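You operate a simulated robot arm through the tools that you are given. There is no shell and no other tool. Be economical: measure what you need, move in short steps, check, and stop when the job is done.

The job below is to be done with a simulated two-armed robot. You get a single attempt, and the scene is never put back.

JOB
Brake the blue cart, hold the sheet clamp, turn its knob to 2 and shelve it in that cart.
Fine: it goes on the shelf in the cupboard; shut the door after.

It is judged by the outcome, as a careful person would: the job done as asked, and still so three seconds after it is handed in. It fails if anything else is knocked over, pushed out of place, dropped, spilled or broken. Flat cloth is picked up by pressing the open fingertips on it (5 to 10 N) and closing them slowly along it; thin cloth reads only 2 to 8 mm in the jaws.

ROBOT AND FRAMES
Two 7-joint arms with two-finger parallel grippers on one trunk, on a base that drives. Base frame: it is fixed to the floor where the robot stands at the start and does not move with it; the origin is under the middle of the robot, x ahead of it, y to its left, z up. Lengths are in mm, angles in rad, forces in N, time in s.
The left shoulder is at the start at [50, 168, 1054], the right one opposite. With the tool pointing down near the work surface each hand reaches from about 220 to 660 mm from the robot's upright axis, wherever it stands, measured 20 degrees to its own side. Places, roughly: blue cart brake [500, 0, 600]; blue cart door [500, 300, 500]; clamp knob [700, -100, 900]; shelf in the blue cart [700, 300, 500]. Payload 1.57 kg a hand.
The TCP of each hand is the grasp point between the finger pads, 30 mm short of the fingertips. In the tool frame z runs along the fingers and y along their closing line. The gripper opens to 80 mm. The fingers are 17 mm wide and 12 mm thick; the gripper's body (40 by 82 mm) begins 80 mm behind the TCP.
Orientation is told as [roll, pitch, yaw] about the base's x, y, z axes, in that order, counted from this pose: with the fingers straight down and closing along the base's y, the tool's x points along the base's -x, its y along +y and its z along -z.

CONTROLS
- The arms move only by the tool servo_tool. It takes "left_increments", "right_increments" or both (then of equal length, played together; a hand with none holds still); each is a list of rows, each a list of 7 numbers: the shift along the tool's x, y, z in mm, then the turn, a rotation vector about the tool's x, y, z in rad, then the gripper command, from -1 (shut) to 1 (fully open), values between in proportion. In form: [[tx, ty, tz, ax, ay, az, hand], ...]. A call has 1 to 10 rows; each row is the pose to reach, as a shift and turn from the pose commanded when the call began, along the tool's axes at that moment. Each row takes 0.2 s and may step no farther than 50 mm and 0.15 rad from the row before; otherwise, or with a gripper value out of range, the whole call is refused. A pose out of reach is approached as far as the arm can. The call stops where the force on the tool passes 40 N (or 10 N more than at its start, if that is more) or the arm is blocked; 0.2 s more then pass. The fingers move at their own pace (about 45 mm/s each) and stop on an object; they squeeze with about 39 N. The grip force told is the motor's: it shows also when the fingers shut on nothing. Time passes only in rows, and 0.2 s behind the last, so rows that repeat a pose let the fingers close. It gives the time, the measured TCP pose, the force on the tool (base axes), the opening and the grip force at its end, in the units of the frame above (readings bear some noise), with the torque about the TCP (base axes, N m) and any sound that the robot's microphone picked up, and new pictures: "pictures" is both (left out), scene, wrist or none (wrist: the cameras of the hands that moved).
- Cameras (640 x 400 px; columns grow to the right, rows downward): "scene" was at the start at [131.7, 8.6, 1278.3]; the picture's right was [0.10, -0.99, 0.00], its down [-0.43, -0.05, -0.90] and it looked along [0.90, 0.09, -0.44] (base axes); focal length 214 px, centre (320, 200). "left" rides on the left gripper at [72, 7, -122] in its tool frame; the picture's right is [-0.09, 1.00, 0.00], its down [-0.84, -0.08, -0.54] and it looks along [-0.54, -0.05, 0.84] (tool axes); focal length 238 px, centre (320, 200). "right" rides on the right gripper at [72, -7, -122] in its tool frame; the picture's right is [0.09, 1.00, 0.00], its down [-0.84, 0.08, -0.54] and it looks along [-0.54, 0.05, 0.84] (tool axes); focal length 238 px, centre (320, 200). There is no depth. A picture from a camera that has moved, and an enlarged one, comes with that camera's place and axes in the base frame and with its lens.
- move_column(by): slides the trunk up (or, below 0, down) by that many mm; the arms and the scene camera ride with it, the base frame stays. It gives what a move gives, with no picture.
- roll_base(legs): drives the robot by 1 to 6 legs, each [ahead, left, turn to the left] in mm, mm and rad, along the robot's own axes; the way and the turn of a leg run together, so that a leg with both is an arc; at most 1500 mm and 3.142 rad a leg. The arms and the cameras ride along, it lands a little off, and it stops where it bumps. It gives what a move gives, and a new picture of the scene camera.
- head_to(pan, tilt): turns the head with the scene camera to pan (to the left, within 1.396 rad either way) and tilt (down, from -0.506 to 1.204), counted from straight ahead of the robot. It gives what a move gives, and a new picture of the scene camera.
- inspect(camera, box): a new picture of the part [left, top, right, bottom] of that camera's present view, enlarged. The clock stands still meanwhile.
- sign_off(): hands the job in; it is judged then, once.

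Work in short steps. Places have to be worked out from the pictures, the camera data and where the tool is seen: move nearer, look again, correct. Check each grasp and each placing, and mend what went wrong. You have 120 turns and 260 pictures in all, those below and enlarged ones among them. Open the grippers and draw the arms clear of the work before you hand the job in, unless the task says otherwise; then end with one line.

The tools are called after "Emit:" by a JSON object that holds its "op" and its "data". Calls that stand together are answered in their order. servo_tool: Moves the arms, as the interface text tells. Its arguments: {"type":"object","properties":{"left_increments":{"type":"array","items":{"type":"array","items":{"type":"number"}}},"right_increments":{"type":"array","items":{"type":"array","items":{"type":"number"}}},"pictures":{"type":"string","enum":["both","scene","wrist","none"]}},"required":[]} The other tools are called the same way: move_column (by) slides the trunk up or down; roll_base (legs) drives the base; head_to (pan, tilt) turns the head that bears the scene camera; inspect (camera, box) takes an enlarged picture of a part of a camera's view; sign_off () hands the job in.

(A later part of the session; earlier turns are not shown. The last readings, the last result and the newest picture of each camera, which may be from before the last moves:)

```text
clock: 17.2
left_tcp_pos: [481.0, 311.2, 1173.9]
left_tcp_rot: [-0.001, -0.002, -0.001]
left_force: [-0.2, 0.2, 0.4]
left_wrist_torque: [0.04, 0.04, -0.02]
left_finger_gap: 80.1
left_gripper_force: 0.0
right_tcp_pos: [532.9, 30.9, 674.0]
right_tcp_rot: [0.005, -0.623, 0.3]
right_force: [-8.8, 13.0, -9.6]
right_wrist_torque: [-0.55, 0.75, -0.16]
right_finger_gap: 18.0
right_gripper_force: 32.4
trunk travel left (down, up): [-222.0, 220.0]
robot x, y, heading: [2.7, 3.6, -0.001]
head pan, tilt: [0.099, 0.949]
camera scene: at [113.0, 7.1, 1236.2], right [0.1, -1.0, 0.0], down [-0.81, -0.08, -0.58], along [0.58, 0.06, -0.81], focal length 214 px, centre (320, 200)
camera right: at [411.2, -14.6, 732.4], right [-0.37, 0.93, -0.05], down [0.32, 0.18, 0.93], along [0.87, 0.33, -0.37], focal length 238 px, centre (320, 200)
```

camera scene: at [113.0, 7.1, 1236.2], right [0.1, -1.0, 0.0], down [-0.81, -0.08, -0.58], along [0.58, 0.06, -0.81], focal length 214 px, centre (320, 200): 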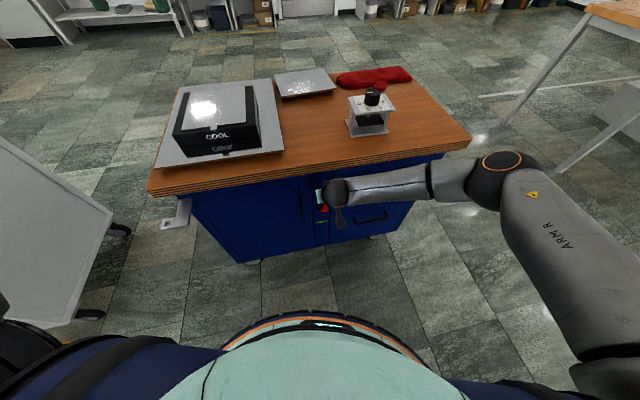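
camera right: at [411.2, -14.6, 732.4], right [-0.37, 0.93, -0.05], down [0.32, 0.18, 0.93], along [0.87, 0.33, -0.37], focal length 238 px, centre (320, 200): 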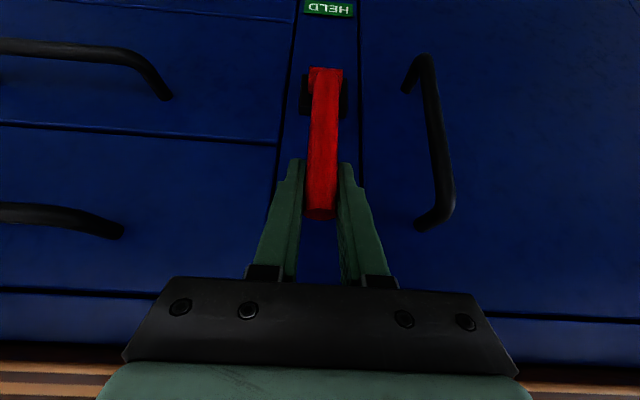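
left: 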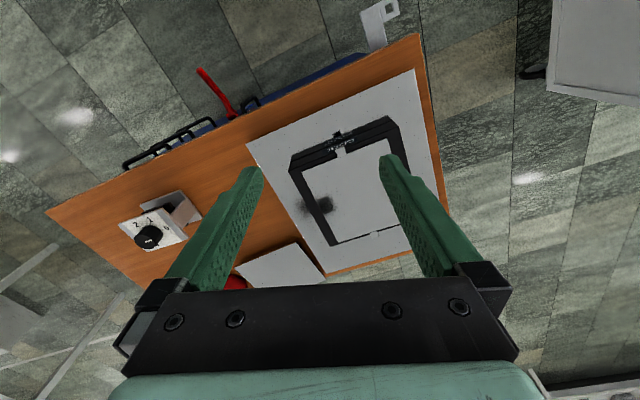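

The label turned green: HELD. I give it a little more travel for margin, then release and back off.

Emit:
{"op": "servo_tool", "data": {"right_increments": [[-6, 0, 2, 0, 0, 0, -1], [-11, 0, 3, 0, 0, 0, -1]], "pictures": "wrist"}}

Emit:
{"op": "servo_tool", "data": {"right_increments": [[0, 0, 0, 0, 0, 0, 0.2], [0, 0, 0, 0, 0, 0, 0.2], [0, 0, -40, 0, 0, 0, 0.2], [0, 0, -80, 0, 0, 0, 0.2], [0, 0, -120, 0, 0, 0, 0.2]], "pictures": "wrist"}}

```text
clock: 17.8
left_tcp_pos: [480.0, 310.3, 1173.7]
left_tcp_rot: [-0.002, 0.001, 0.001]
left_force: [0.8, 0.3, -0.5]
left_wrist_torque: [0.01, -0.02, 0.02]
left_finger_gap: 79.9
left_gripper_force: 0.1
right_tcp_pos: [540.8, 34.3, 678.2]
right_tcp_rot: [0.006, -0.619, 0.299]
right_force: [-16.1, 9.2, -10.1]
right_wrist_torque: [-0.42, 0.34, -0.13]
right_finger_gap: 17.4
right_gripper_force: 32.2
trunk travel left (down, up): [-222.0, 220.0]
robot x, y, heading: [-0.6, 2.5, -0.001]
head pan, tilt: [0.099, 0.949]
camera right: at [419.3, -12.0, 735.5], right [-0.37, 0.93, -0.05], down [0.33, 0.18, 0.93], along [0.87, 0.33, -0.37], focal length 238 px, centre (320, 200)
```

right: 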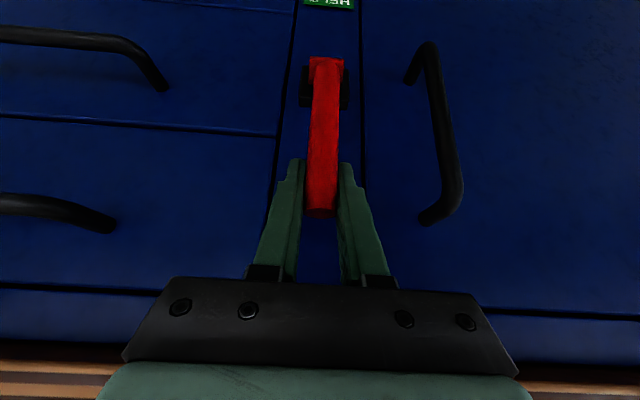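

```text
clock: 19.0
left_tcp_pos: [480.5, 308.4, 1174.6]
left_tcp_rot: [0.001, 0.002, 0.001]
left_force: [1.3, -0.2, 0.0]
left_wrist_torque: [-0.04, -0.04, 0.0]
left_finger_gap: 79.7
left_gripper_force: 0.1
right_tcp_pos: [476.7, 10.8, 777.0]
right_tcp_rot: [0.001, -0.625, 0.297]
right_force: [0.8, -0.1, -0.6]
right_wrist_torque: [-0.01, 0.02, 0.05]
right_finger_gap: 48.0
right_gripper_force: 0.1
trunk travel left (down, up): [-222.0, 220.0]
robot x, y, heading: [2.5, 0.2, 0.001]
head pan, tilt: [0.099, 0.949]
camera right: at [354.4, -34.3, 834.2], right [-0.36, 0.93, -0.05], down [0.32, 0.18, 0.93], along [0.87, 0.32, -0.36], focal length 238 px, centre (320, 200)
```

right: 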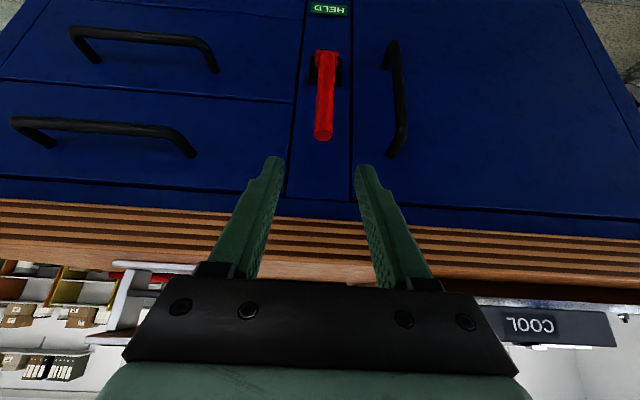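

The brake is HELD with the lever upright. I raise the right hand clear and bring it upright again before moving closer to the clamp.

Emit:
{"op": "servo_tool", "data": {"right_increments": [[38, 0, -28, 0, 0, 0, 0.2], [13, 0, -64, 0, 0.12, 0, 0.2], [-13, 0, -100, 0, 0.25, 0, 0.2], [-39, 0, -136, 0, 0.37, 0, 0.2], [-65, 0, -172, 0, 0.5, 0, 0.2], [-91, 0, -208, 0, 0.62, 0, 0.2], [-117, 0, -244, 0, 0.62, 0, 0.2], [-143, 0, -280, 0, 0.62, 0, 0.2]], "pictures": "none"}}

Emit:
{"op": "servo_tool", "data": {"right_increments": [[0, -30, -35, 0, 0, 0.1, 0.2], [0, -60, -70, 0, 0, 0.2, 0.2], [0, -90, -100, 0, 0, 0.3, 1]], "pictures": "wrist"}}

```text
clock: 20.8
left_tcp_pos: [479.8, 309.6, 1173.8]
left_tcp_rot: [-0.001, 0.0, -0.001]
left_force: [-0.1, -0.3, -0.3]
left_wrist_torque: [-0.01, 0.01, 0.02]
left_finger_gap: 80.0
left_gripper_force: 0.0
right_tcp_pos: [431.4, -3.1, 1085.6]
right_tcp_rot: [0.001, -0.005, 0.3]
right_force: [-1.0, 0.2, 0.2]
right_wrist_torque: [-0.02, -0.02, -0.04]
right_finger_gap: 48.0
right_gripper_force: 0.1
trunk travel left (down, up): [-222.0, 220.0]
robot x, y, heading: [-1.2, 1.9, -0.004]
head pan, tilt: [0.099, 0.949]
```

```text
clock: 21.6
left_tcp_pos: [479.9, 308.6, 1176.0]
left_tcp_rot: [0.001, 0.0, 0.0]
left_force: [0.3, 0.0, 0.8]
left_wrist_torque: [-0.01, 0.01, 0.02]
left_finger_gap: 80.0
left_gripper_force: 0.1
right_tcp_pos: [456.2, -92.0, 1187.5]
right_tcp_rot: [0.005, -0.005, -0.002]
right_force: [-0.4, -0.4, -0.4]
right_wrist_torque: [0.02, 0.0, -0.02]
right_finger_gap: 80.0
right_gripper_force: 0.1
trunk travel left (down, up): [-222.0, 220.0]
robot x, y, heading: [-0.0, -2.9, 0.002]
head pan, tilt: [0.099, 0.949]
camera right: at [383.9, -98.2, 1309.6], right [-0.09, 1.0, 0.0], down [0.83, 0.07, 0.55], along [0.54, 0.05, -0.84], focal length 238 px, centre (320, 200)
```

right: 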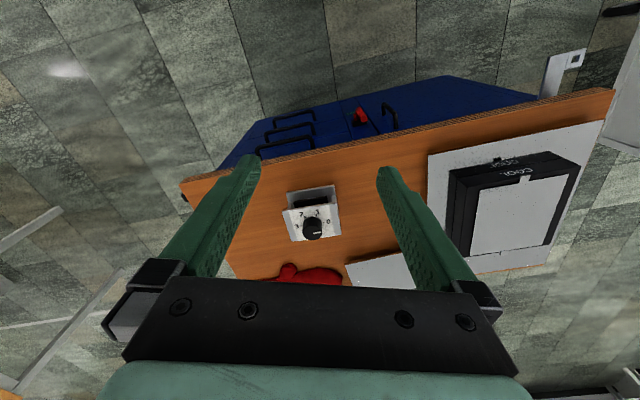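

The knob's mark is still at 0. I drive 130 mm ahead so that both hands can reach the clamp.

Emit:
{"op": "roll_base", "data": {"legs": [[130, 0, 0]]}}

Emit:
{"op": "inspect", "data": {"camera": "right", "box": [260, 170, 400, 290]}}

Emit:
{"op": "inspect", "data": {"camera": "left", "box": [60, 120, 260, 280]}}

```text
clock: 22.9
left_tcp_pos: [609.4, 309.0, 1174.8]
left_tcp_rot: [0.0, 0.002, 0.0]
left_force: [0.5, 0.3, 0.8]
left_wrist_torque: [-0.01, 0.04, 0.01]
left_finger_gap: 79.9
left_gripper_force: 0.1
right_tcp_pos: [585.7, -90.6, 1186.5]
right_tcp_rot: [0.002, -0.004, -0.002]
right_force: [-0.2, 0.1, 0.1]
right_wrist_torque: [0.0, 0.0, 0.0]
right_finger_gap: 79.8
right_gripper_force: 0.1
trunk travel left (down, up): [-222.0, 220.0]
robot x, y, heading: [129.0, 1.4, -0.001]
head pan, tilt: [0.099, 0.949]
camera scene: at [241.7, 6.0, 1236.2], right [0.1, -1.0, 0.0], down [-0.81, -0.08, -0.58], along [0.58, 0.06, -0.81], focal length 214 px, centre (320, 200)
```

scene: 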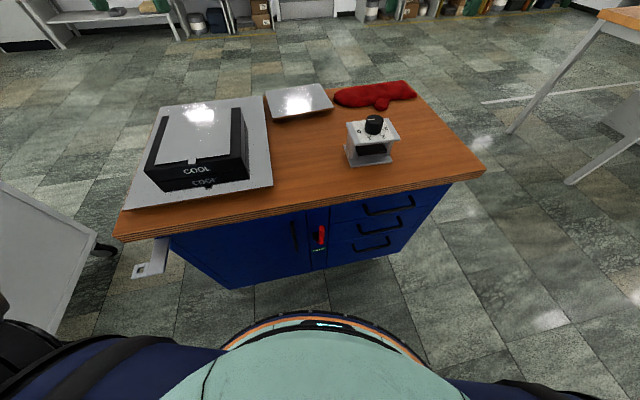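

```text
3.33 times, centred on (330, 230) of right
camera zoom: at [513.6, -98.2, 1308.6], right [-0.09, 1.0, 0.0], down [0.83, 0.07, 0.55], along [0.54, 0.05, -0.84], focal length 794 px, centre (287, 100)
```

zoom: 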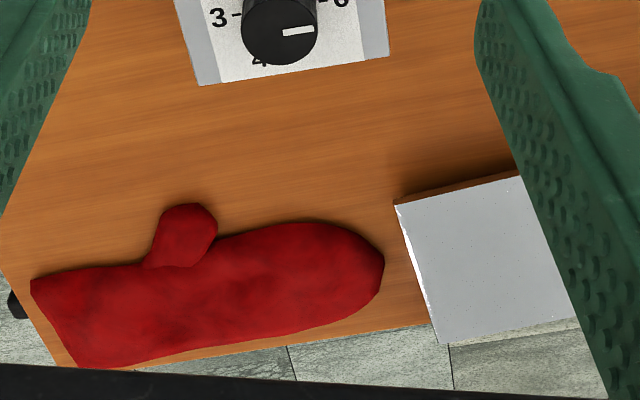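

```text
2.50 times, centred on (160, 200) of left
camera zoom: at [538.9, 316.5, 1296.7], right [0.09, 1.0, 0.0], down [0.84, -0.08, 0.54], along [0.54, -0.05, -0.84], focal length 596 px, centre (720, 200)
```

zoom: 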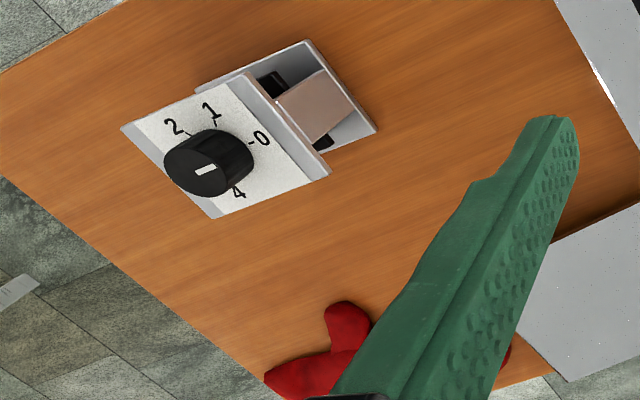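

There are five numbers (0 to 4). I get a clear full look at the clamp from both wrist cameras and the scene camera.

Emit:
{"op": "inspect", "data": {"camera": "right", "box": [270, 100, 390, 200]}}

Emit:
{"op": "inspect", "data": {"camera": "scene", "box": [325, 100, 425, 175]}}

Emit:
{"op": "inspect", "data": {"camera": "left", "box": [100, 120, 200, 220]}}

```text
4.00 times, centred on (330, 150) of right
camera zoom: at [513.6, -98.2, 1308.6], right [-0.09, 1.0, 0.0], down [0.83, 0.07, 0.55], along [0.54, 0.05, -0.84], focal length 953 px, centre (280, 400)
```

zoom: 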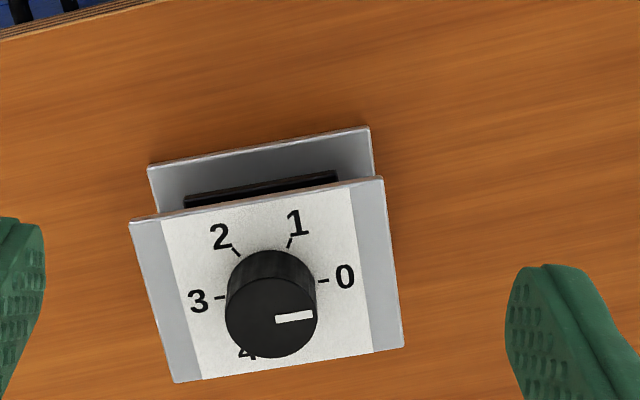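

```text
5.33 times, centred on (375, 138) of scene
camera zoom: at [241.7, 6.0, 1236.2], right [0.1, -1.0, 0.0], down [-0.81, -0.08, -0.58], along [0.58, 0.06, -0.81], focal length 1144 px, centre (27, 533)
```

zoom: 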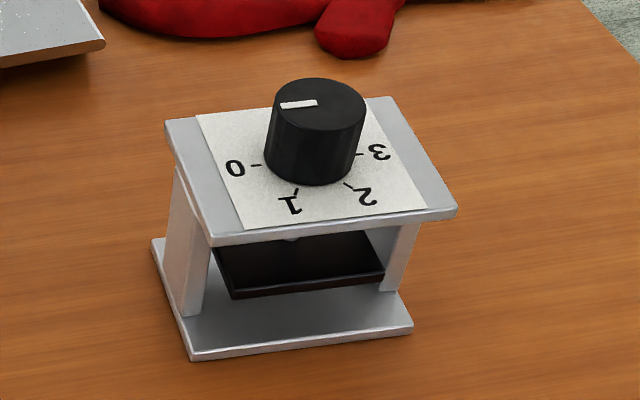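

```text
4.00 times, centred on (150, 170) of left
camera zoom: at [538.9, 316.5, 1296.7], right [0.09, 1.0, 0.0], down [0.84, -0.08, 0.54], along [0.54, -0.05, -0.84], focal length 953 px, centre (1000, 320)
```

zoom: 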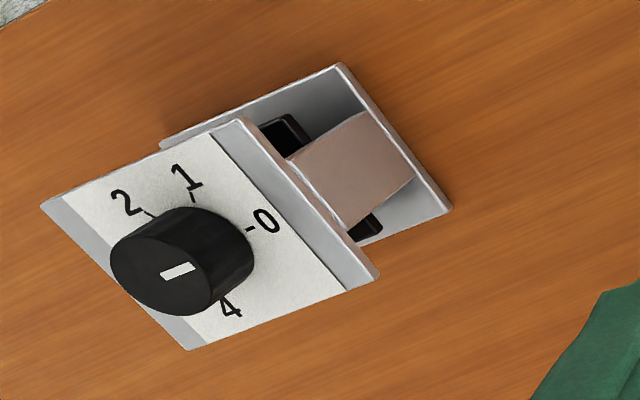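

The clamp's top plate is about 117 × 87 mm, centred at [715, -83] with its top at z ≈ 893. The knob top is at about 926, the table at about 815, and the yaw is about 0.28. I turn the left hand to point forward with a vertical closing line, so it can pinch the top plate from the front.

Emit:
{"op": "servo_tool", "data": {"left_increments": [[10, 0, 0, -0.086, -0.086, 0.086, 1], [20, 0, 0, -0.172, -0.172, 0.172, 1], [30, 0, 0, -0.258, -0.258, 0.258, 1], [40, 0, 0, -0.344, -0.344, 0.344, 1], [50, 0, 0, -0.43, -0.43, 0.43, 1], [60, 0, 0, -0.516, -0.516, 0.516, 1], [70, 0, 0, -0.602, -0.602, 0.602, 1], [80, 0, 0, -0.688, -0.688, 0.688, 1], [90, 0, 0, -0.774, -0.774, 0.774, 1], [100, 0, 0, -0.86, -0.86, 0.86, 1]], "pictures": "none"}}

Emit:
{"op": "servo_tool", "data": {"left_increments": [[0, 0, 0, -0.086, -0.086, 0.086, 1], [0, 0, 0, -0.172, -0.172, 0.172, 1], [0, 0, 0, -0.258, -0.258, 0.258, 1], [0, 0, 0, -0.349, -0.349, 0.349, 1]], "pictures": "both"}}

```text
clock: 25.1
left_tcp_pos: [493.4, 299.9, 1157.4]
left_tcp_rot: [1.162, -0.28, -1.144]
left_force: [-0.3, -0.2, 0.5]
left_wrist_torque: [0.01, 0.02, 0.0]
left_finger_gap: 80.3
left_gripper_force: 0.0
left hand out of reach, approached as far as the arm can: row 9, 10
right_tcp_pos: [587.2, -91.6, 1186.9]
right_tcp_rot: [0.002, -0.005, -0.002]
right_force: [0.3, -0.6, -0.2]
right_wrist_torque: [0.06, -0.01, -0.01]
right_finger_gap: 79.9
right_gripper_force: 0.1
trunk travel left (down, up): [-222.0, 220.0]
robot x, y, heading: [128.6, 0.6, -0.002]
head pan, tilt: [0.099, 0.949]
```

```text
refused: row 4 steps farther than a row can; nothing moved
```

The left arm got cramped at this spot. I finish the turn while moving the hand forward, inward and down, where there is more room.

Emit:
{"op": "servo_tool", "data": {"left_increments": [[-20, -12, 26, 0, 0, 0, 1], [-40, -23, 52, -0.05, -0.05, 0.05, 1], [-60, -35, 78, -0.13, -0.13, 0.13, 1], [-79, -46, 104, -0.21, -0.21, 0.21, 1], [-79, -46, 104, -0.29, -0.29, 0.29, 1], [-79, -46, 104, -0.349, -0.349, 0.349, 1]], "pictures": "both"}}

```text
clock: 26.5
left_tcp_pos: [603.1, 240.0, 1099.5]
left_tcp_rot: [1.542, -0.028, -1.542]
left_force: [-0.2, 0.8, 0.3]
left_wrist_torque: [0.0, 0.02, -0.02]
left_finger_gap: 80.0
left_gripper_force: 0.0
left hand out of reach, approached as far as the arm can: row 6
right_tcp_pos: [585.3, -91.2, 1186.8]
right_tcp_rot: [0.004, -0.004, -0.001]
right_force: [0.1, -0.4, -0.3]
right_wrist_torque: [-0.02, 0.0, 0.02]
right_finger_gap: 80.1
right_gripper_force: 0.1
trunk travel left (down, up): [-222.0, 220.0]
robot x, y, heading: [126.9, -0.6, -0.004]
head pan, tilt: [0.099, 0.949]
camera scene: at [241.1, 5.9, 1236.3], right [0.1, -1.0, 0.0], down [-0.81, -0.08, -0.58], along [0.58, 0.06, -0.81], focal length 214 px, centre (320, 200)
camera left: at [479.4, 309.9, 1108.0], right [0.03, -0.06, 1.0], down [-0.52, -0.85, -0.04], along [0.85, -0.52, -0.06], focal length 238 px, centre (320, 200)
```

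scene: 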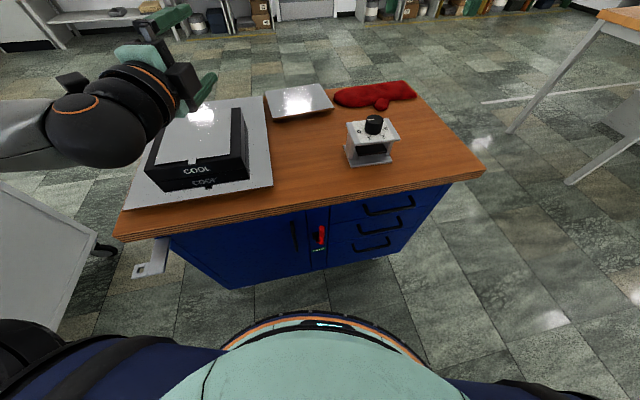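
left: 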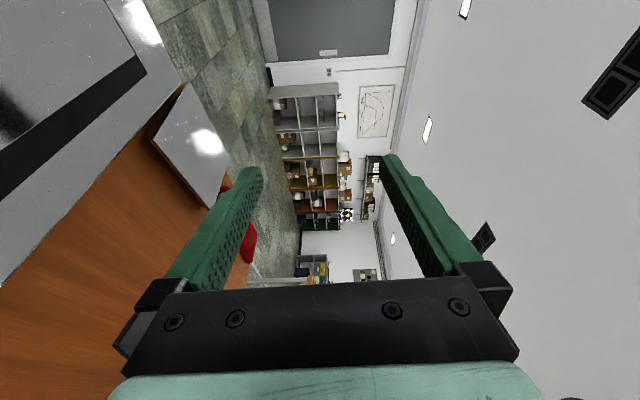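

The left hand points forward with a vertical closing line. I move it right and down in front of the clamp, and shift the right hand aside.

Emit:
{"op": "servo_tool", "data": {"left_increments": [[-40, -20, 0, 0, 0, 0, 0.4], [-80, -40, 0, 0, 0, 0, 0.4], [-120, -60, 0, 0, 0, 0, 0.4], [-160, -80, 0, 0, 0, 0, 0.4], [-200, -100, -5, 0, 0, 0, 0.2], [-240, -120, -8, 0, 0, 0, 0.2], [-280, -140, -10, 0, 0, 0, 0.2], [-310, -150, -13, 0, 0, 0, 0.2]], "right_increments": [[0, -20, 0, 0, 0, 0, 1], [0, -40, 0, 0, 0, 0, 1], [0, -60, 0, 0, 0, 0, 1], [0, -80, 0, 0, 0, 0, 1], [0, -100, 0, 0, 0, 0, 1], [0, -120, 0, 0, 0, 0, 1], [0, -130, 0, 0, 0, 0, 1], [0, -130, 0, 0, 0, 0, 1]], "pictures": "both"}}

```text
clock: 28.3
left_tcp_pos: [594.3, -74.4, 958.3]
left_tcp_rot: [1.538, -0.029, -1.542]
left_force: [-0.2, 0.8, -0.1]
left_wrist_torque: [0.02, 0.01, 0.02]
left_finger_gap: 48.0
left_gripper_force: 0.0
right_tcp_pos: [585.7, -221.8, 1186.6]
right_tcp_rot: [0.004, -0.004, -0.001]
right_force: [0.2, 0.4, 0.4]
right_wrist_torque: [0.01, 0.0, -0.02]
right_finger_gap: 80.0
right_gripper_force: 0.0
trunk travel left (down, up): [-222.0, 220.0]
robot x, y, heading: [129.9, 0.9, 0.001]
head pan, tilt: [0.099, 0.949]
camera scene: at [241.3, 5.8, 1236.2], right [0.1, -1.0, 0.0], down [-0.81, -0.08, -0.58], along [0.58, 0.06, -0.81], focal length 214 px, centre (320, 200)
camera right: at [513.2, -229.2, 1308.8], right [-0.09, 1.0, 0.0], down [0.83, 0.07, 0.55], along [0.54, 0.05, -0.84], focal length 238 px, centre (320, 200)
camera left: at [471.5, -4.9, 967.2], right [0.03, -0.06, 1.0], down [-0.52, -0.85, -0.04], along [0.85, -0.52, -0.06], focal length 238 px, centre (320, 200)
```

scene: 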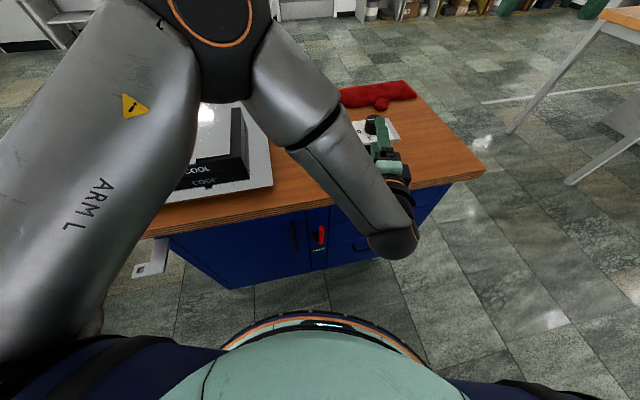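
right: 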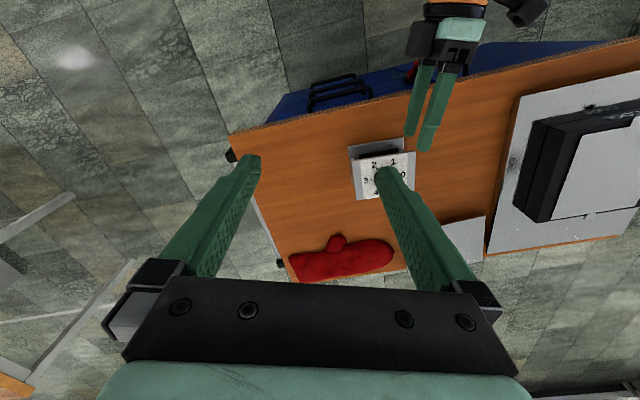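
left: 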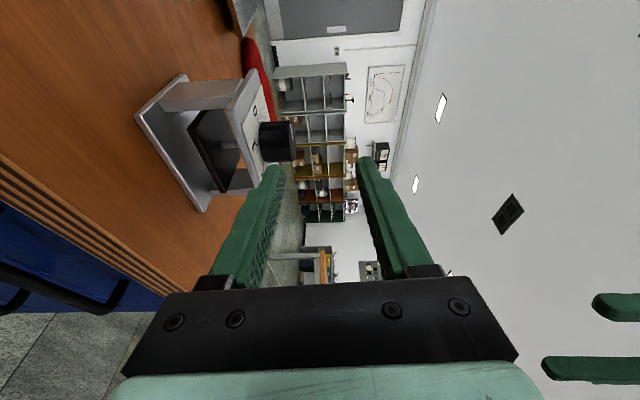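

The left wrist view shows the plate, the pad and the gap well. I lower to near plate level, yaw to match the clamp, and look again before entering.

Emit:
{"op": "servo_tool", "data": {"left_increments": [[0, -15, 0, 0, 0.09, 0, 0.2], [-2, -30, 0, 0, 0.18, 0, 0.2], [-5, -45, -5, 0, 0.27, 0, 0.2], [-5, -60, -5, 0, 0.27, 0, 0.2]], "pictures": "wrist"}}

Emit:
{"op": "inspect", "data": {"camera": "left", "box": [160, 60, 400, 260]}}

Emit:
{"op": "inspect", "data": {"camera": "right", "box": [330, 50, 490, 210]}}

```text
clock: 29.3
left_tcp_pos: [598.3, -76.3, 901.2]
left_tcp_rot: [1.532, -0.02, -1.273]
left_force: [-0.5, 1.0, -0.2]
left_wrist_torque: [-0.01, -0.05, 0.0]
left_finger_gap: 48.0
left_gripper_force: 0.1
left hand out of reach, approached as far as the arm can: row 3, 4
right_tcp_pos: [586.1, -220.8, 1186.5]
right_tcp_rot: [0.004, -0.004, 0.0]
right_force: [0.7, 1.1, -0.4]
right_wrist_torque: [-0.02, 0.02, -0.01]
right_finger_gap: 80.2
right_gripper_force: 0.1
trunk travel left (down, up): [-222.0, 220.0]
robot x, y, heading: [129.1, -2.5, -0.004]
head pan, tilt: [0.099, 0.949]
camera left: at [461.3, -42.4, 910.7], right [0.06, -0.06, 1.0], down [-0.28, -0.96, -0.04], along [0.96, -0.27, -0.07], focal length 238 px, centre (320, 200)
```

left: 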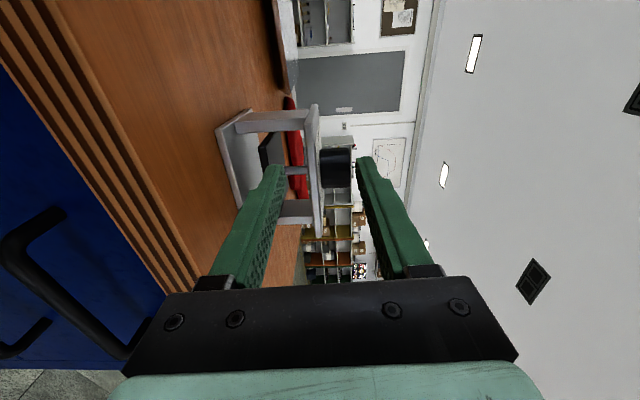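

```text
2.00 times, centred on (280, 160) of left
camera zoom: at [461.3, -42.4, 910.7], right [0.06, -0.06, 1.0], down [-0.28, -0.96, -0.04], along [0.96, -0.27, -0.07], focal length 477 px, centre (400, 280)
```

zoom: 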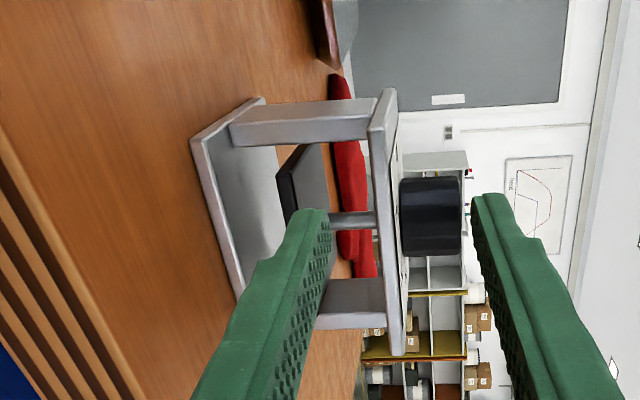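

```text
2.50 times, centred on (410, 130) of right
camera zoom: at [513.0, -228.8, 1308.9], right [-0.09, 1.0, 0.0], down [0.83, 0.07, 0.55], along [0.54, 0.05, -0.84], focal length 596 px, centre (95, 375)
```

zoom: 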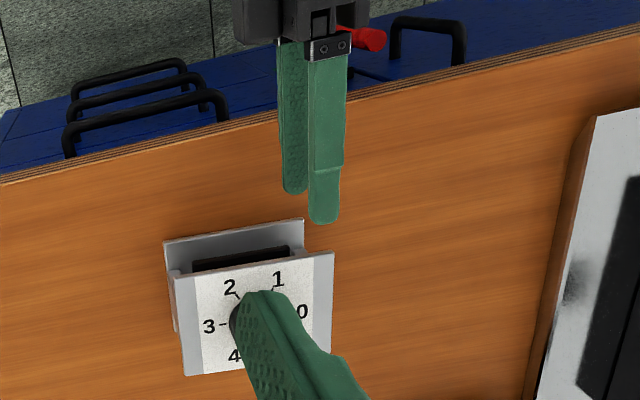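

I judge the clamp's front edge midpoint at about [675, -95], with the shaft and knob behind it. I align the left hand with the centre line at plate height, then look before inserting about 19 mm.

Emit:
{"op": "servo_tool", "data": {"left_increments": [[-20, -6, 10, 0, 0, 0, -0.2], [-40, -11, 20, 0, 0, 0, -0.2], [-40, -11, 28, 0, 0, 0, -0.2]], "pictures": "wrist"}}

Emit:
{"op": "inspect", "data": {"camera": "left", "box": [160, 40, 400, 240]}}

Emit:
{"op": "inspect", "data": {"camera": "right", "box": [330, 50, 490, 210]}}

```text
clock: 30.1
left_tcp_pos: [636.3, -97.8, 892.2]
left_tcp_rot: [1.533, -0.019, -1.273]
left_force: [0.7, -1.0, 0.0]
left_wrist_torque: [0.0, 0.01, 0.0]
left_finger_gap: 32.0
left_gripper_force: 0.1
left hand out of reach, approached as far as the arm can: row 2, 3
right_tcp_pos: [586.2, -221.6, 1186.3]
right_tcp_rot: [0.003, -0.005, -0.002]
right_force: [0.8, -0.4, -0.7]
right_wrist_torque: [-0.04, 0.02, 0.03]
right_finger_gap: 79.9
right_gripper_force: 0.1
trunk travel left (down, up): [-222.0, 220.0]
robot x, y, heading: [129.1, 1.5, 0.004]
head pan, tilt: [0.099, 0.949]
camera left: at [499.9, -64.5, 901.2], right [0.06, -0.06, 1.0], down [-0.27, -0.96, -0.04], along [0.96, -0.27, -0.07], focal length 238 px, centre (320, 200)
```

left: 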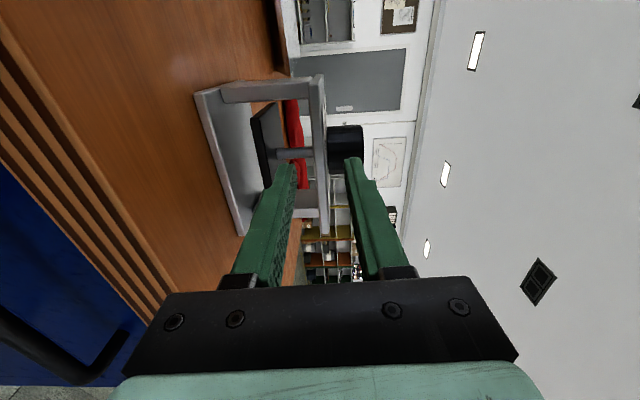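

```text
2.00 times, centred on (280, 140) of left
camera zoom: at [499.9, -64.5, 901.2], right [0.06, -0.06, 1.0], down [-0.27, -0.96, -0.04], along [0.96, -0.27, -0.07], focal length 477 px, centre (400, 320)
```

zoom: 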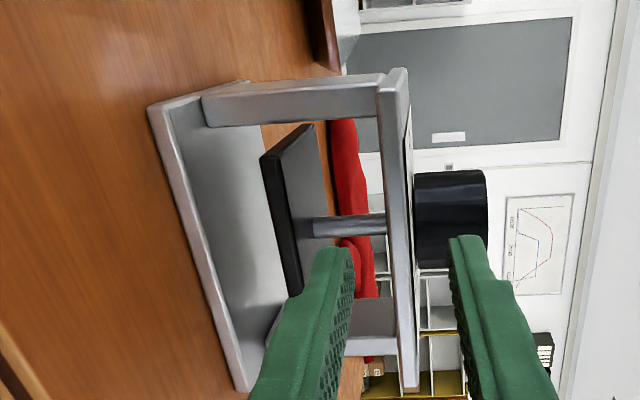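

```text
2.50 times, centred on (410, 130) of right
camera zoom: at [513.0, -228.8, 1308.9], right [-0.09, 1.0, 0.0], down [0.83, 0.07, 0.55], along [0.54, 0.05, -0.84], focal length 596 px, centre (95, 375)
```

zoom: 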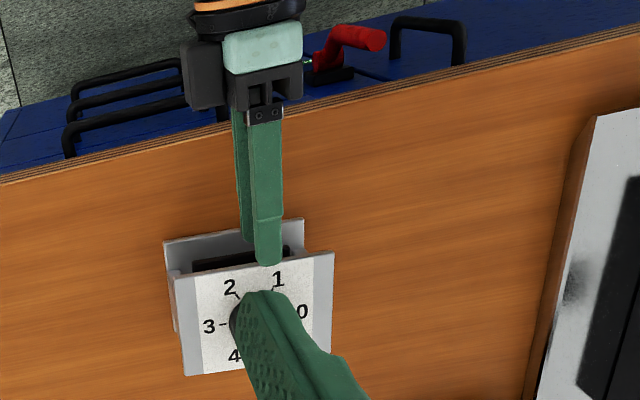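

The plate lies between the fingers, with the tips about 8 mm short of its edge. I advance 26 mm and close.

Emit:
{"op": "servo_tool", "data": {"left_increments": [[-2, -1, 14, 0, 0, 0, -0.2], [-4, -2, 26, 0, 0, 0, -0.2]], "pictures": "none"}}

Emit:
{"op": "inspect", "data": {"camera": "left", "box": [200, 40, 400, 240]}}

Emit:
{"op": "inspect", "data": {"camera": "right", "box": [330, 50, 490, 210]}}

```text
clock: 30.7
left_tcp_pos: [662.8, -93.7, 887.6]
left_tcp_rot: [1.532, -0.018, -1.271]
left_force: [-0.6, -0.6, 0.7]
left_wrist_torque: [-0.01, -0.03, -0.01]
left_finger_gap: 31.8
left_gripper_force: 0.2
right_tcp_pos: [584.9, -222.7, 1186.8]
right_tcp_rot: [0.003, -0.006, -0.002]
right_force: [0.2, -0.5, -0.2]
right_wrist_torque: [0.0, -0.03, 0.01]
right_finger_gap: 80.0
right_gripper_force: 0.1
trunk travel left (down, up): [-222.0, 220.0]
robot x, y, heading: [127.7, -2.7, 0.001]
head pan, tilt: [0.099, 0.949]
```

```text
2.00 times, centred on (300, 140) of left
camera zoom: at [525.8, -60.5, 897.9], right [0.06, -0.06, 1.0], down [-0.27, -0.96, -0.04], along [0.96, -0.27, -0.07], focal length 477 px, centre (360, 320)
```

zoom: 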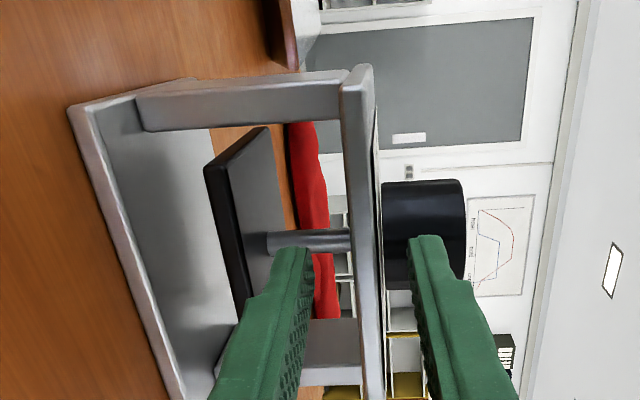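

```text
2.50 times, centred on (410, 130) of right
camera zoom: at [513.0, -228.8, 1308.9], right [-0.09, 1.0, 0.0], down [0.83, 0.07, 0.55], along [0.54, 0.05, -0.84], focal length 596 px, centre (95, 375)
```

zoom: 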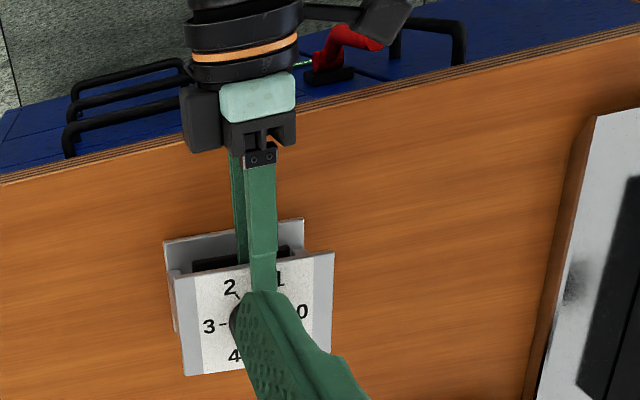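

The plate is centred between the fingertips and overlapped by about 18 mm. I close gently and check.

Emit:
{"op": "servo_tool", "data": {"left_increments": [[0, 0, 0, 0, 0, 0, -0.5], [0, 0, 0, 0, 0, 0, -1], [0, 0, 0, 0, 0, 0, -1], [0, 0, 0, 0, 0, 0, -1]], "pictures": "wrist"}}

Emit:
{"op": "inspect", "data": {"camera": "left", "box": [200, 40, 400, 240]}}

```text
clock: 31.7
left_tcp_pos: [662.4, -94.5, 889.3]
left_tcp_rot: [1.536, -0.021, -1.27]
left_force: [4.1, -0.5, 10.3]
left_wrist_torque: [0.59, -0.55, -0.1]
left_finger_gap: 8.1
left_gripper_force: 27.0
right_tcp_pos: [585.0, -221.1, 1187.0]
right_tcp_rot: [0.004, -0.005, -0.001]
right_force: [0.6, -0.5, 0.8]
right_wrist_torque: [0.01, -0.01, 0.03]
right_finger_gap: 80.0
right_gripper_force: 0.1
trunk travel left (down, up): [-222.0, 220.0]
robot x, y, heading: [127.9, 2.2, -0.005]
head pan, tilt: [0.099, 0.949]
camera left: at [525.8, -60.5, 899.2], right [0.05, -0.06, 1.0], down [-0.27, -0.96, -0.04], along [0.96, -0.27, -0.07], focal length 238 px, centre (320, 200)
```

left: 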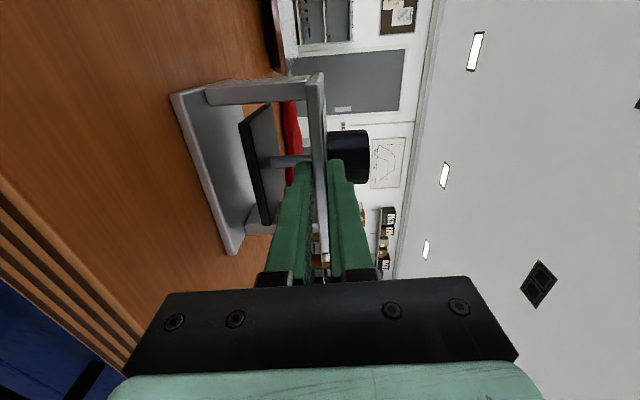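

```text
2.00 times, centred on (300, 140) of left
camera zoom: at [525.8, -60.5, 899.2], right [0.05, -0.06, 1.0], down [-0.27, -0.96, -0.04], along [0.96, -0.27, -0.07], focal length 477 px, centre (360, 320)
```

zoom: 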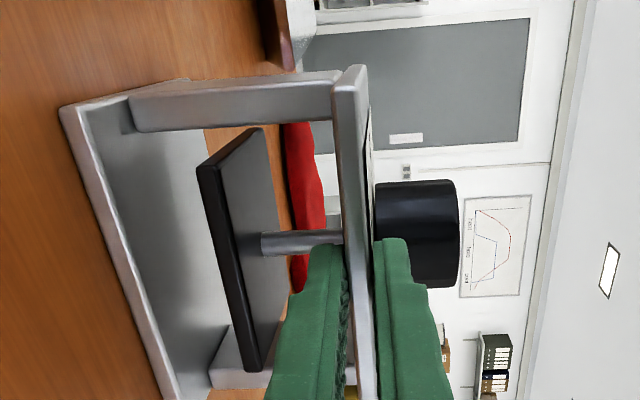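

The plate is pinched firmly (8.1 mm). Now I bring the right hand above the knob at about [717, -84], still high enough to look.

Emit:
{"op": "servo_tool", "data": {"right_increments": [[-22, 23, 20, 0, 0, 0, 1], [-44, 46, 45, 0, 0, 0.1, 1], [-66, 69, 75, 0, 0, 0.2, 1], [-88, 92, 105, 0, 0, 0.3, 1], [-110, 115, 135, 0, 0, 0.4, 0.9], [-132, 137, 160, 0, 0, 0.5, 0.9]], "pictures": "both"}}

Emit:
{"op": "inspect", "data": {"camera": "right", "box": [220, 100, 420, 260]}}

```text
clock: 33.1
left_tcp_pos: [661.5, -93.7, 890.2]
left_tcp_rot: [1.538, -0.021, -1.271]
left_force: [1.1, 3.3, 16.8]
left_wrist_torque: [0.59, -0.65, -0.43]
left_finger_gap: 8.2
left_gripper_force: 27.2
right_tcp_pos: [708.8, -83.1, 1026.6]
right_tcp_rot: [0.005, -0.004, -0.503]
right_force: [0.0, 0.1, 0.5]
right_wrist_torque: [0.02, 0.0, 0.02]
right_finger_gap: 76.1
right_gripper_force: 0.2
right hand out of reach, approached as far as the arm can: row 6
trunk travel left (down, up): [-222.0, 220.0]
robot x, y, heading: [127.4, 0.1, -0.005]
head pan, tilt: [0.099, 0.949]
camera scene: at [239.6, 6.1, 1236.5], right [0.1, -1.0, 0.0], down [-0.81, -0.08, -0.58], along [0.58, 0.06, -0.81], focal length 214 px, centre (320, 200)
camera right: at [642.0, -54.6, 1149.1], right [0.4, 0.92, 0.01], down [0.77, -0.34, 0.55], along [0.5, -0.21, -0.84], focal length 238 px, centre (320, 200)
```

scene: 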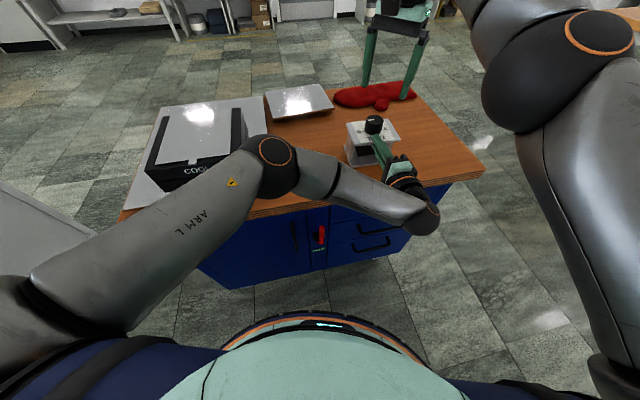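
right: 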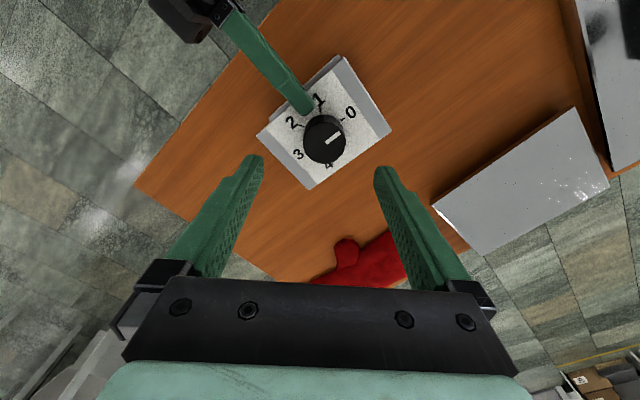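

```text
2.50 times, centred on (320, 180) of right
camera zoom: at [642.0, -54.6, 1149.1], right [0.4, 0.92, 0.01], down [0.77, -0.34, 0.55], along [0.5, -0.21, -0.84], focal length 596 px, centre (320, 250)
```

zoom: 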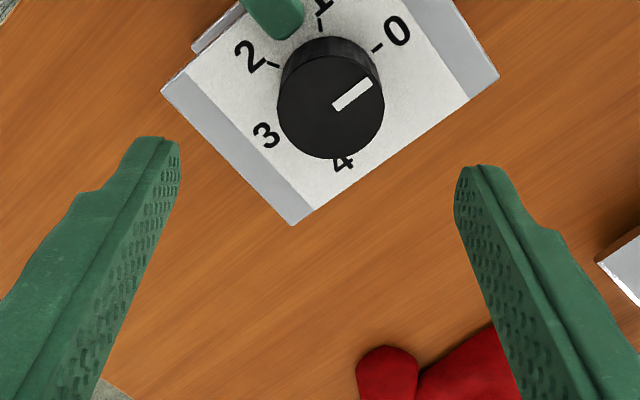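

The knob is at about [715, -80] with its mark at 0. I lower over it, turning a bit further clockwise first so there is travel for the 120° counter-clockwise turn.

Emit:
{"op": "servo_tool", "data": {"right_increments": [[3, 2.4, 20, 0, 0, 0.1, 0.9], [3, 2.4, 40, 0, 0, 0.2, 0.9], [3, 2.4, 55, 0, 0, 0.3, 0.9], [3, 2.4, 67, 0, 0, 0.4, 0.9], [3, 2.4, 67, 0, 0, 0.5, 0.9]], "pictures": "both"}}

Emit:
{"op": "inspect", "data": {"camera": "right", "box": [220, 100, 420, 260]}}

```text
clock: 34.3
left_tcp_pos: [662.6, -94.3, 890.2]
left_tcp_rot: [1.536, -0.023, -1.271]
left_force: [2.1, 2.2, 17.3]
left_wrist_torque: [0.65, -0.67, 0.12]
left_finger_gap: 8.1
left_gripper_force: 27.4
right_tcp_pos: [706.2, -77.2, 959.4]
right_tcp_rot: [0.006, 0.0, -1.003]
right_force: [-0.2, 0.0, 0.2]
right_wrist_torque: [-0.01, -0.02, -0.01]
right_finger_gap: 75.9
right_gripper_force: 0.1
trunk travel left (down, up): [-222.0, 220.0]
robot x, y, heading: [130.0, 1.8, -0.003]
head pan, tilt: [0.099, 0.949]
camera scene: at [239.6, 6.3, 1236.5], right [0.1, -1.0, 0.0], down [-0.81, -0.08, -0.58], along [0.58, 0.06, -0.81], focal length 214 px, centre (320, 200)
camera right: at [661.8, -21.4, 1082.8], right [0.79, 0.61, 0.01], down [0.51, -0.67, 0.54], along [0.34, -0.43, -0.84], focal length 238 px, centre (320, 200)
```

scene: 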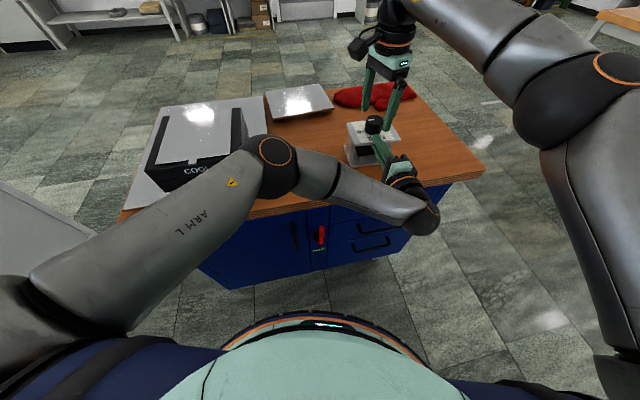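
right: 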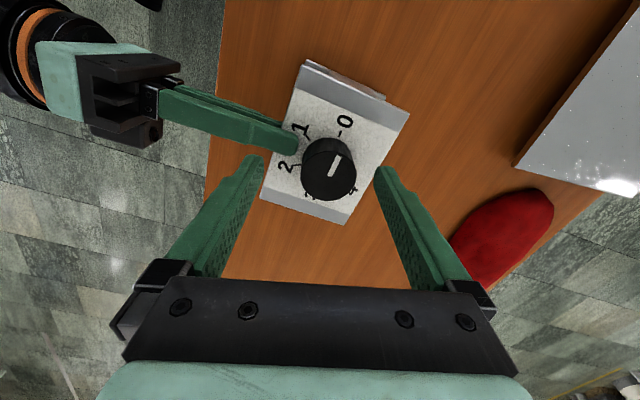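

```text
2.50 times, centred on (320, 180) of right
camera zoom: at [661.8, -21.4, 1082.8], right [0.79, 0.61, 0.01], down [0.51, -0.67, 0.54], along [0.34, -0.43, -0.84], focal length 596 px, centre (320, 250)
```

zoom: 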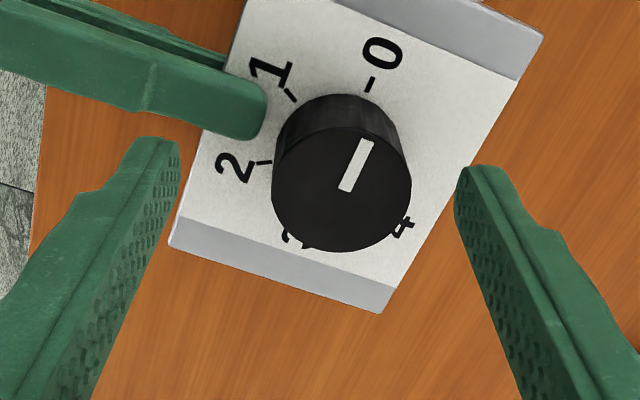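

Right now the TCP is about 11 mm short of the knob's axis. I shift, lower so the fingertips are at z ≈ 910 (above the left finger), and check.

Emit:
{"op": "servo_tool", "data": {"right_increments": [[-4.5, 3.5, 0, 0, 0, 0, 0.6], [-8.6, 6.9, 8, 0, 0, 0, 0.3], [-8.6, 6.9, 18, 0, 0, 0, 0.3]], "pictures": "wrist"}}

Emit:
{"op": "inspect", "data": {"camera": "right", "box": [220, 100, 420, 260]}}

Emit:
{"op": "inspect", "data": {"camera": "left", "box": [280, 60, 480, 220]}}

```text
clock: 35.1
left_tcp_pos: [661.3, -94.2, 890.3]
left_tcp_rot: [1.538, -0.022, -1.272]
left_force: [1.0, 1.7, 17.2]
left_wrist_torque: [0.62, -0.71, 0.1]
left_finger_gap: 8.3
left_gripper_force: 27.1
right_tcp_pos: [717.4, -82.4, 941.6]
right_tcp_rot: [0.007, 0.0, -1.002]
right_force: [0.3, 0.2, 0.1]
right_wrist_torque: [-0.01, 0.0, -0.01]
right_finger_gap: 51.9
right_gripper_force: 0.0
trunk travel left (down, up): [-222.0, 220.0]
robot x, y, heading: [128.2, 1.8, 0.004]
head pan, tilt: [0.099, 0.949]
camera right: at [672.2, -25.1, 1064.3], right [0.79, 0.61, 0.01], down [0.51, -0.66, 0.54], along [0.34, -0.42, -0.84], focal length 238 px, centre (320, 200)
```

right: 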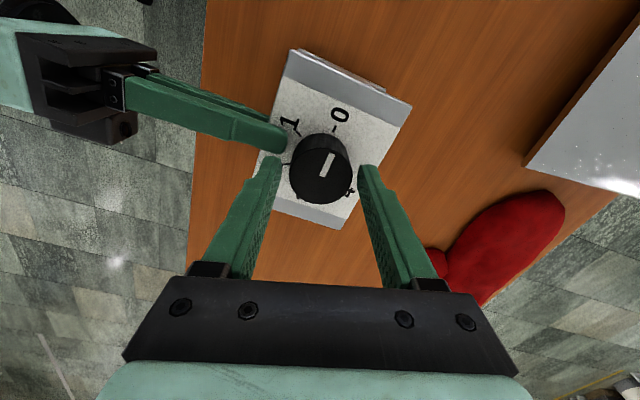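

```text
2.50 times, centred on (320, 180) of right
camera zoom: at [672.2, -25.1, 1064.3], right [0.79, 0.61, 0.01], down [0.51, -0.66, 0.54], along [0.34, -0.42, -0.84], focal length 596 px, centre (320, 250)
```

zoom: 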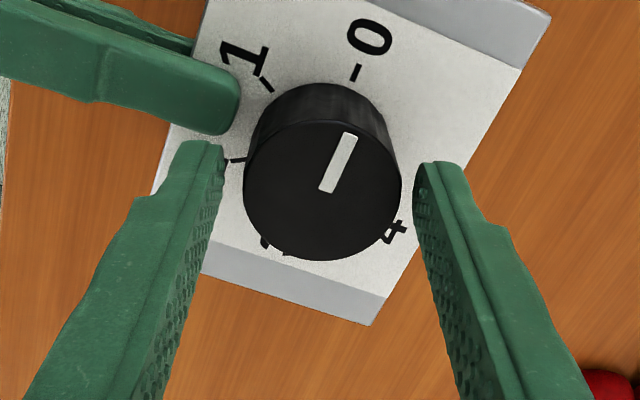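

```text
2.50 times, centred on (380, 140) of left
camera zoom: at [524.9, -60.3, 899.1], right [0.05, -0.06, 1.0], down [-0.27, -0.96, -0.04], along [0.96, -0.27, -0.07], focal length 596 px, centre (170, 350)
```

zoom: 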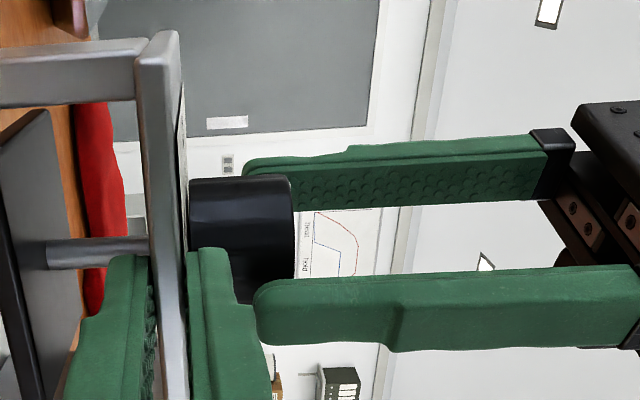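

The fingers straddle the top half of the knob and clear the left finger. I close and turn about 0.84 rad counter-clockwise as a first part.

Emit:
{"op": "servo_tool", "data": {"right_increments": [[0, 0, 0, 0, 0, 0, -1], [0, 0, 0, 0, 0, 0, -1], [0, 0, 0, 0, 0, 0, -1], [0, 0, 0, 0, 0, -0.14, -1], [0, 0, 0, 0, 0, -0.28, -1], [0, 0, 0, 0, 0, -0.42, -1], [0, 0, 0, 0, 0, -0.56, -1], [0, 0, 0, 0, 0, -0.7, -1], [0, 0, 0, 0, 0, -0.84, -1]], "pictures": "wrist"}}

Emit:
{"op": "inspect", "data": {"camera": "right", "box": [220, 100, 420, 260]}}

```text
clock: 37.1
left_tcp_pos: [661.9, -93.8, 888.9]
left_tcp_rot: [1.54, -0.02, -1.271]
left_force: [-2.5, 1.6, 18.6]
left_wrist_torque: [0.61, -0.74, 0.23]
left_finger_gap: 8.3
left_gripper_force: 27.0
right_tcp_pos: [715.2, -82.4, 942.9]
right_tcp_rot: [0.002, -0.007, -0.158]
right_force: [2.6, -1.4, -0.6]
right_wrist_torque: [-0.1, 0.66, -0.06]
right_finger_gap: 41.1
right_gripper_force: 39.3
trunk travel left (down, up): [-222.0, 220.0]
robot x, y, heading: [128.6, -3.0, -0.003]
head pan, tilt: [0.099, 0.949]
camera right: at [644.6, -77.4, 1064.0], right [0.07, 1.0, 0.0], down [0.84, -0.06, 0.55], along [0.55, -0.03, -0.84], focal length 238 px, centre (320, 200)
```

right: 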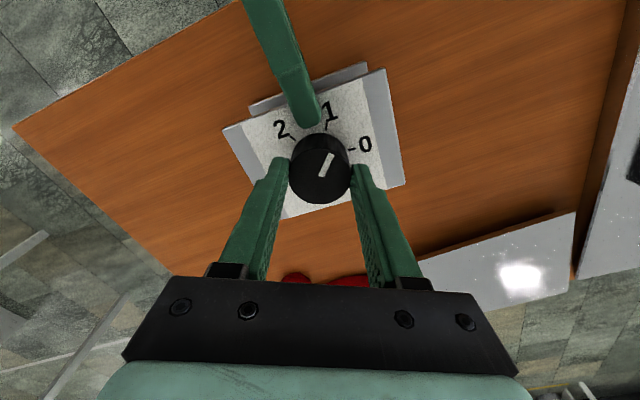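

```text
2.50 times, centred on (320, 180) of right
camera zoom: at [644.6, -77.4, 1064.0], right [0.07, 1.0, 0.0], down [0.84, -0.06, 0.55], along [0.55, -0.03, -0.84], focal length 596 px, centre (320, 250)
```

zoom: 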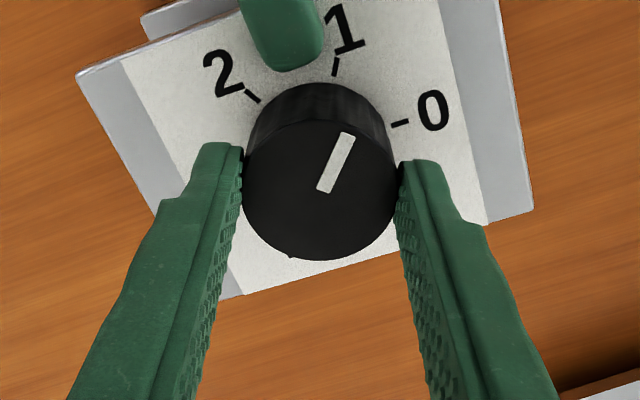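

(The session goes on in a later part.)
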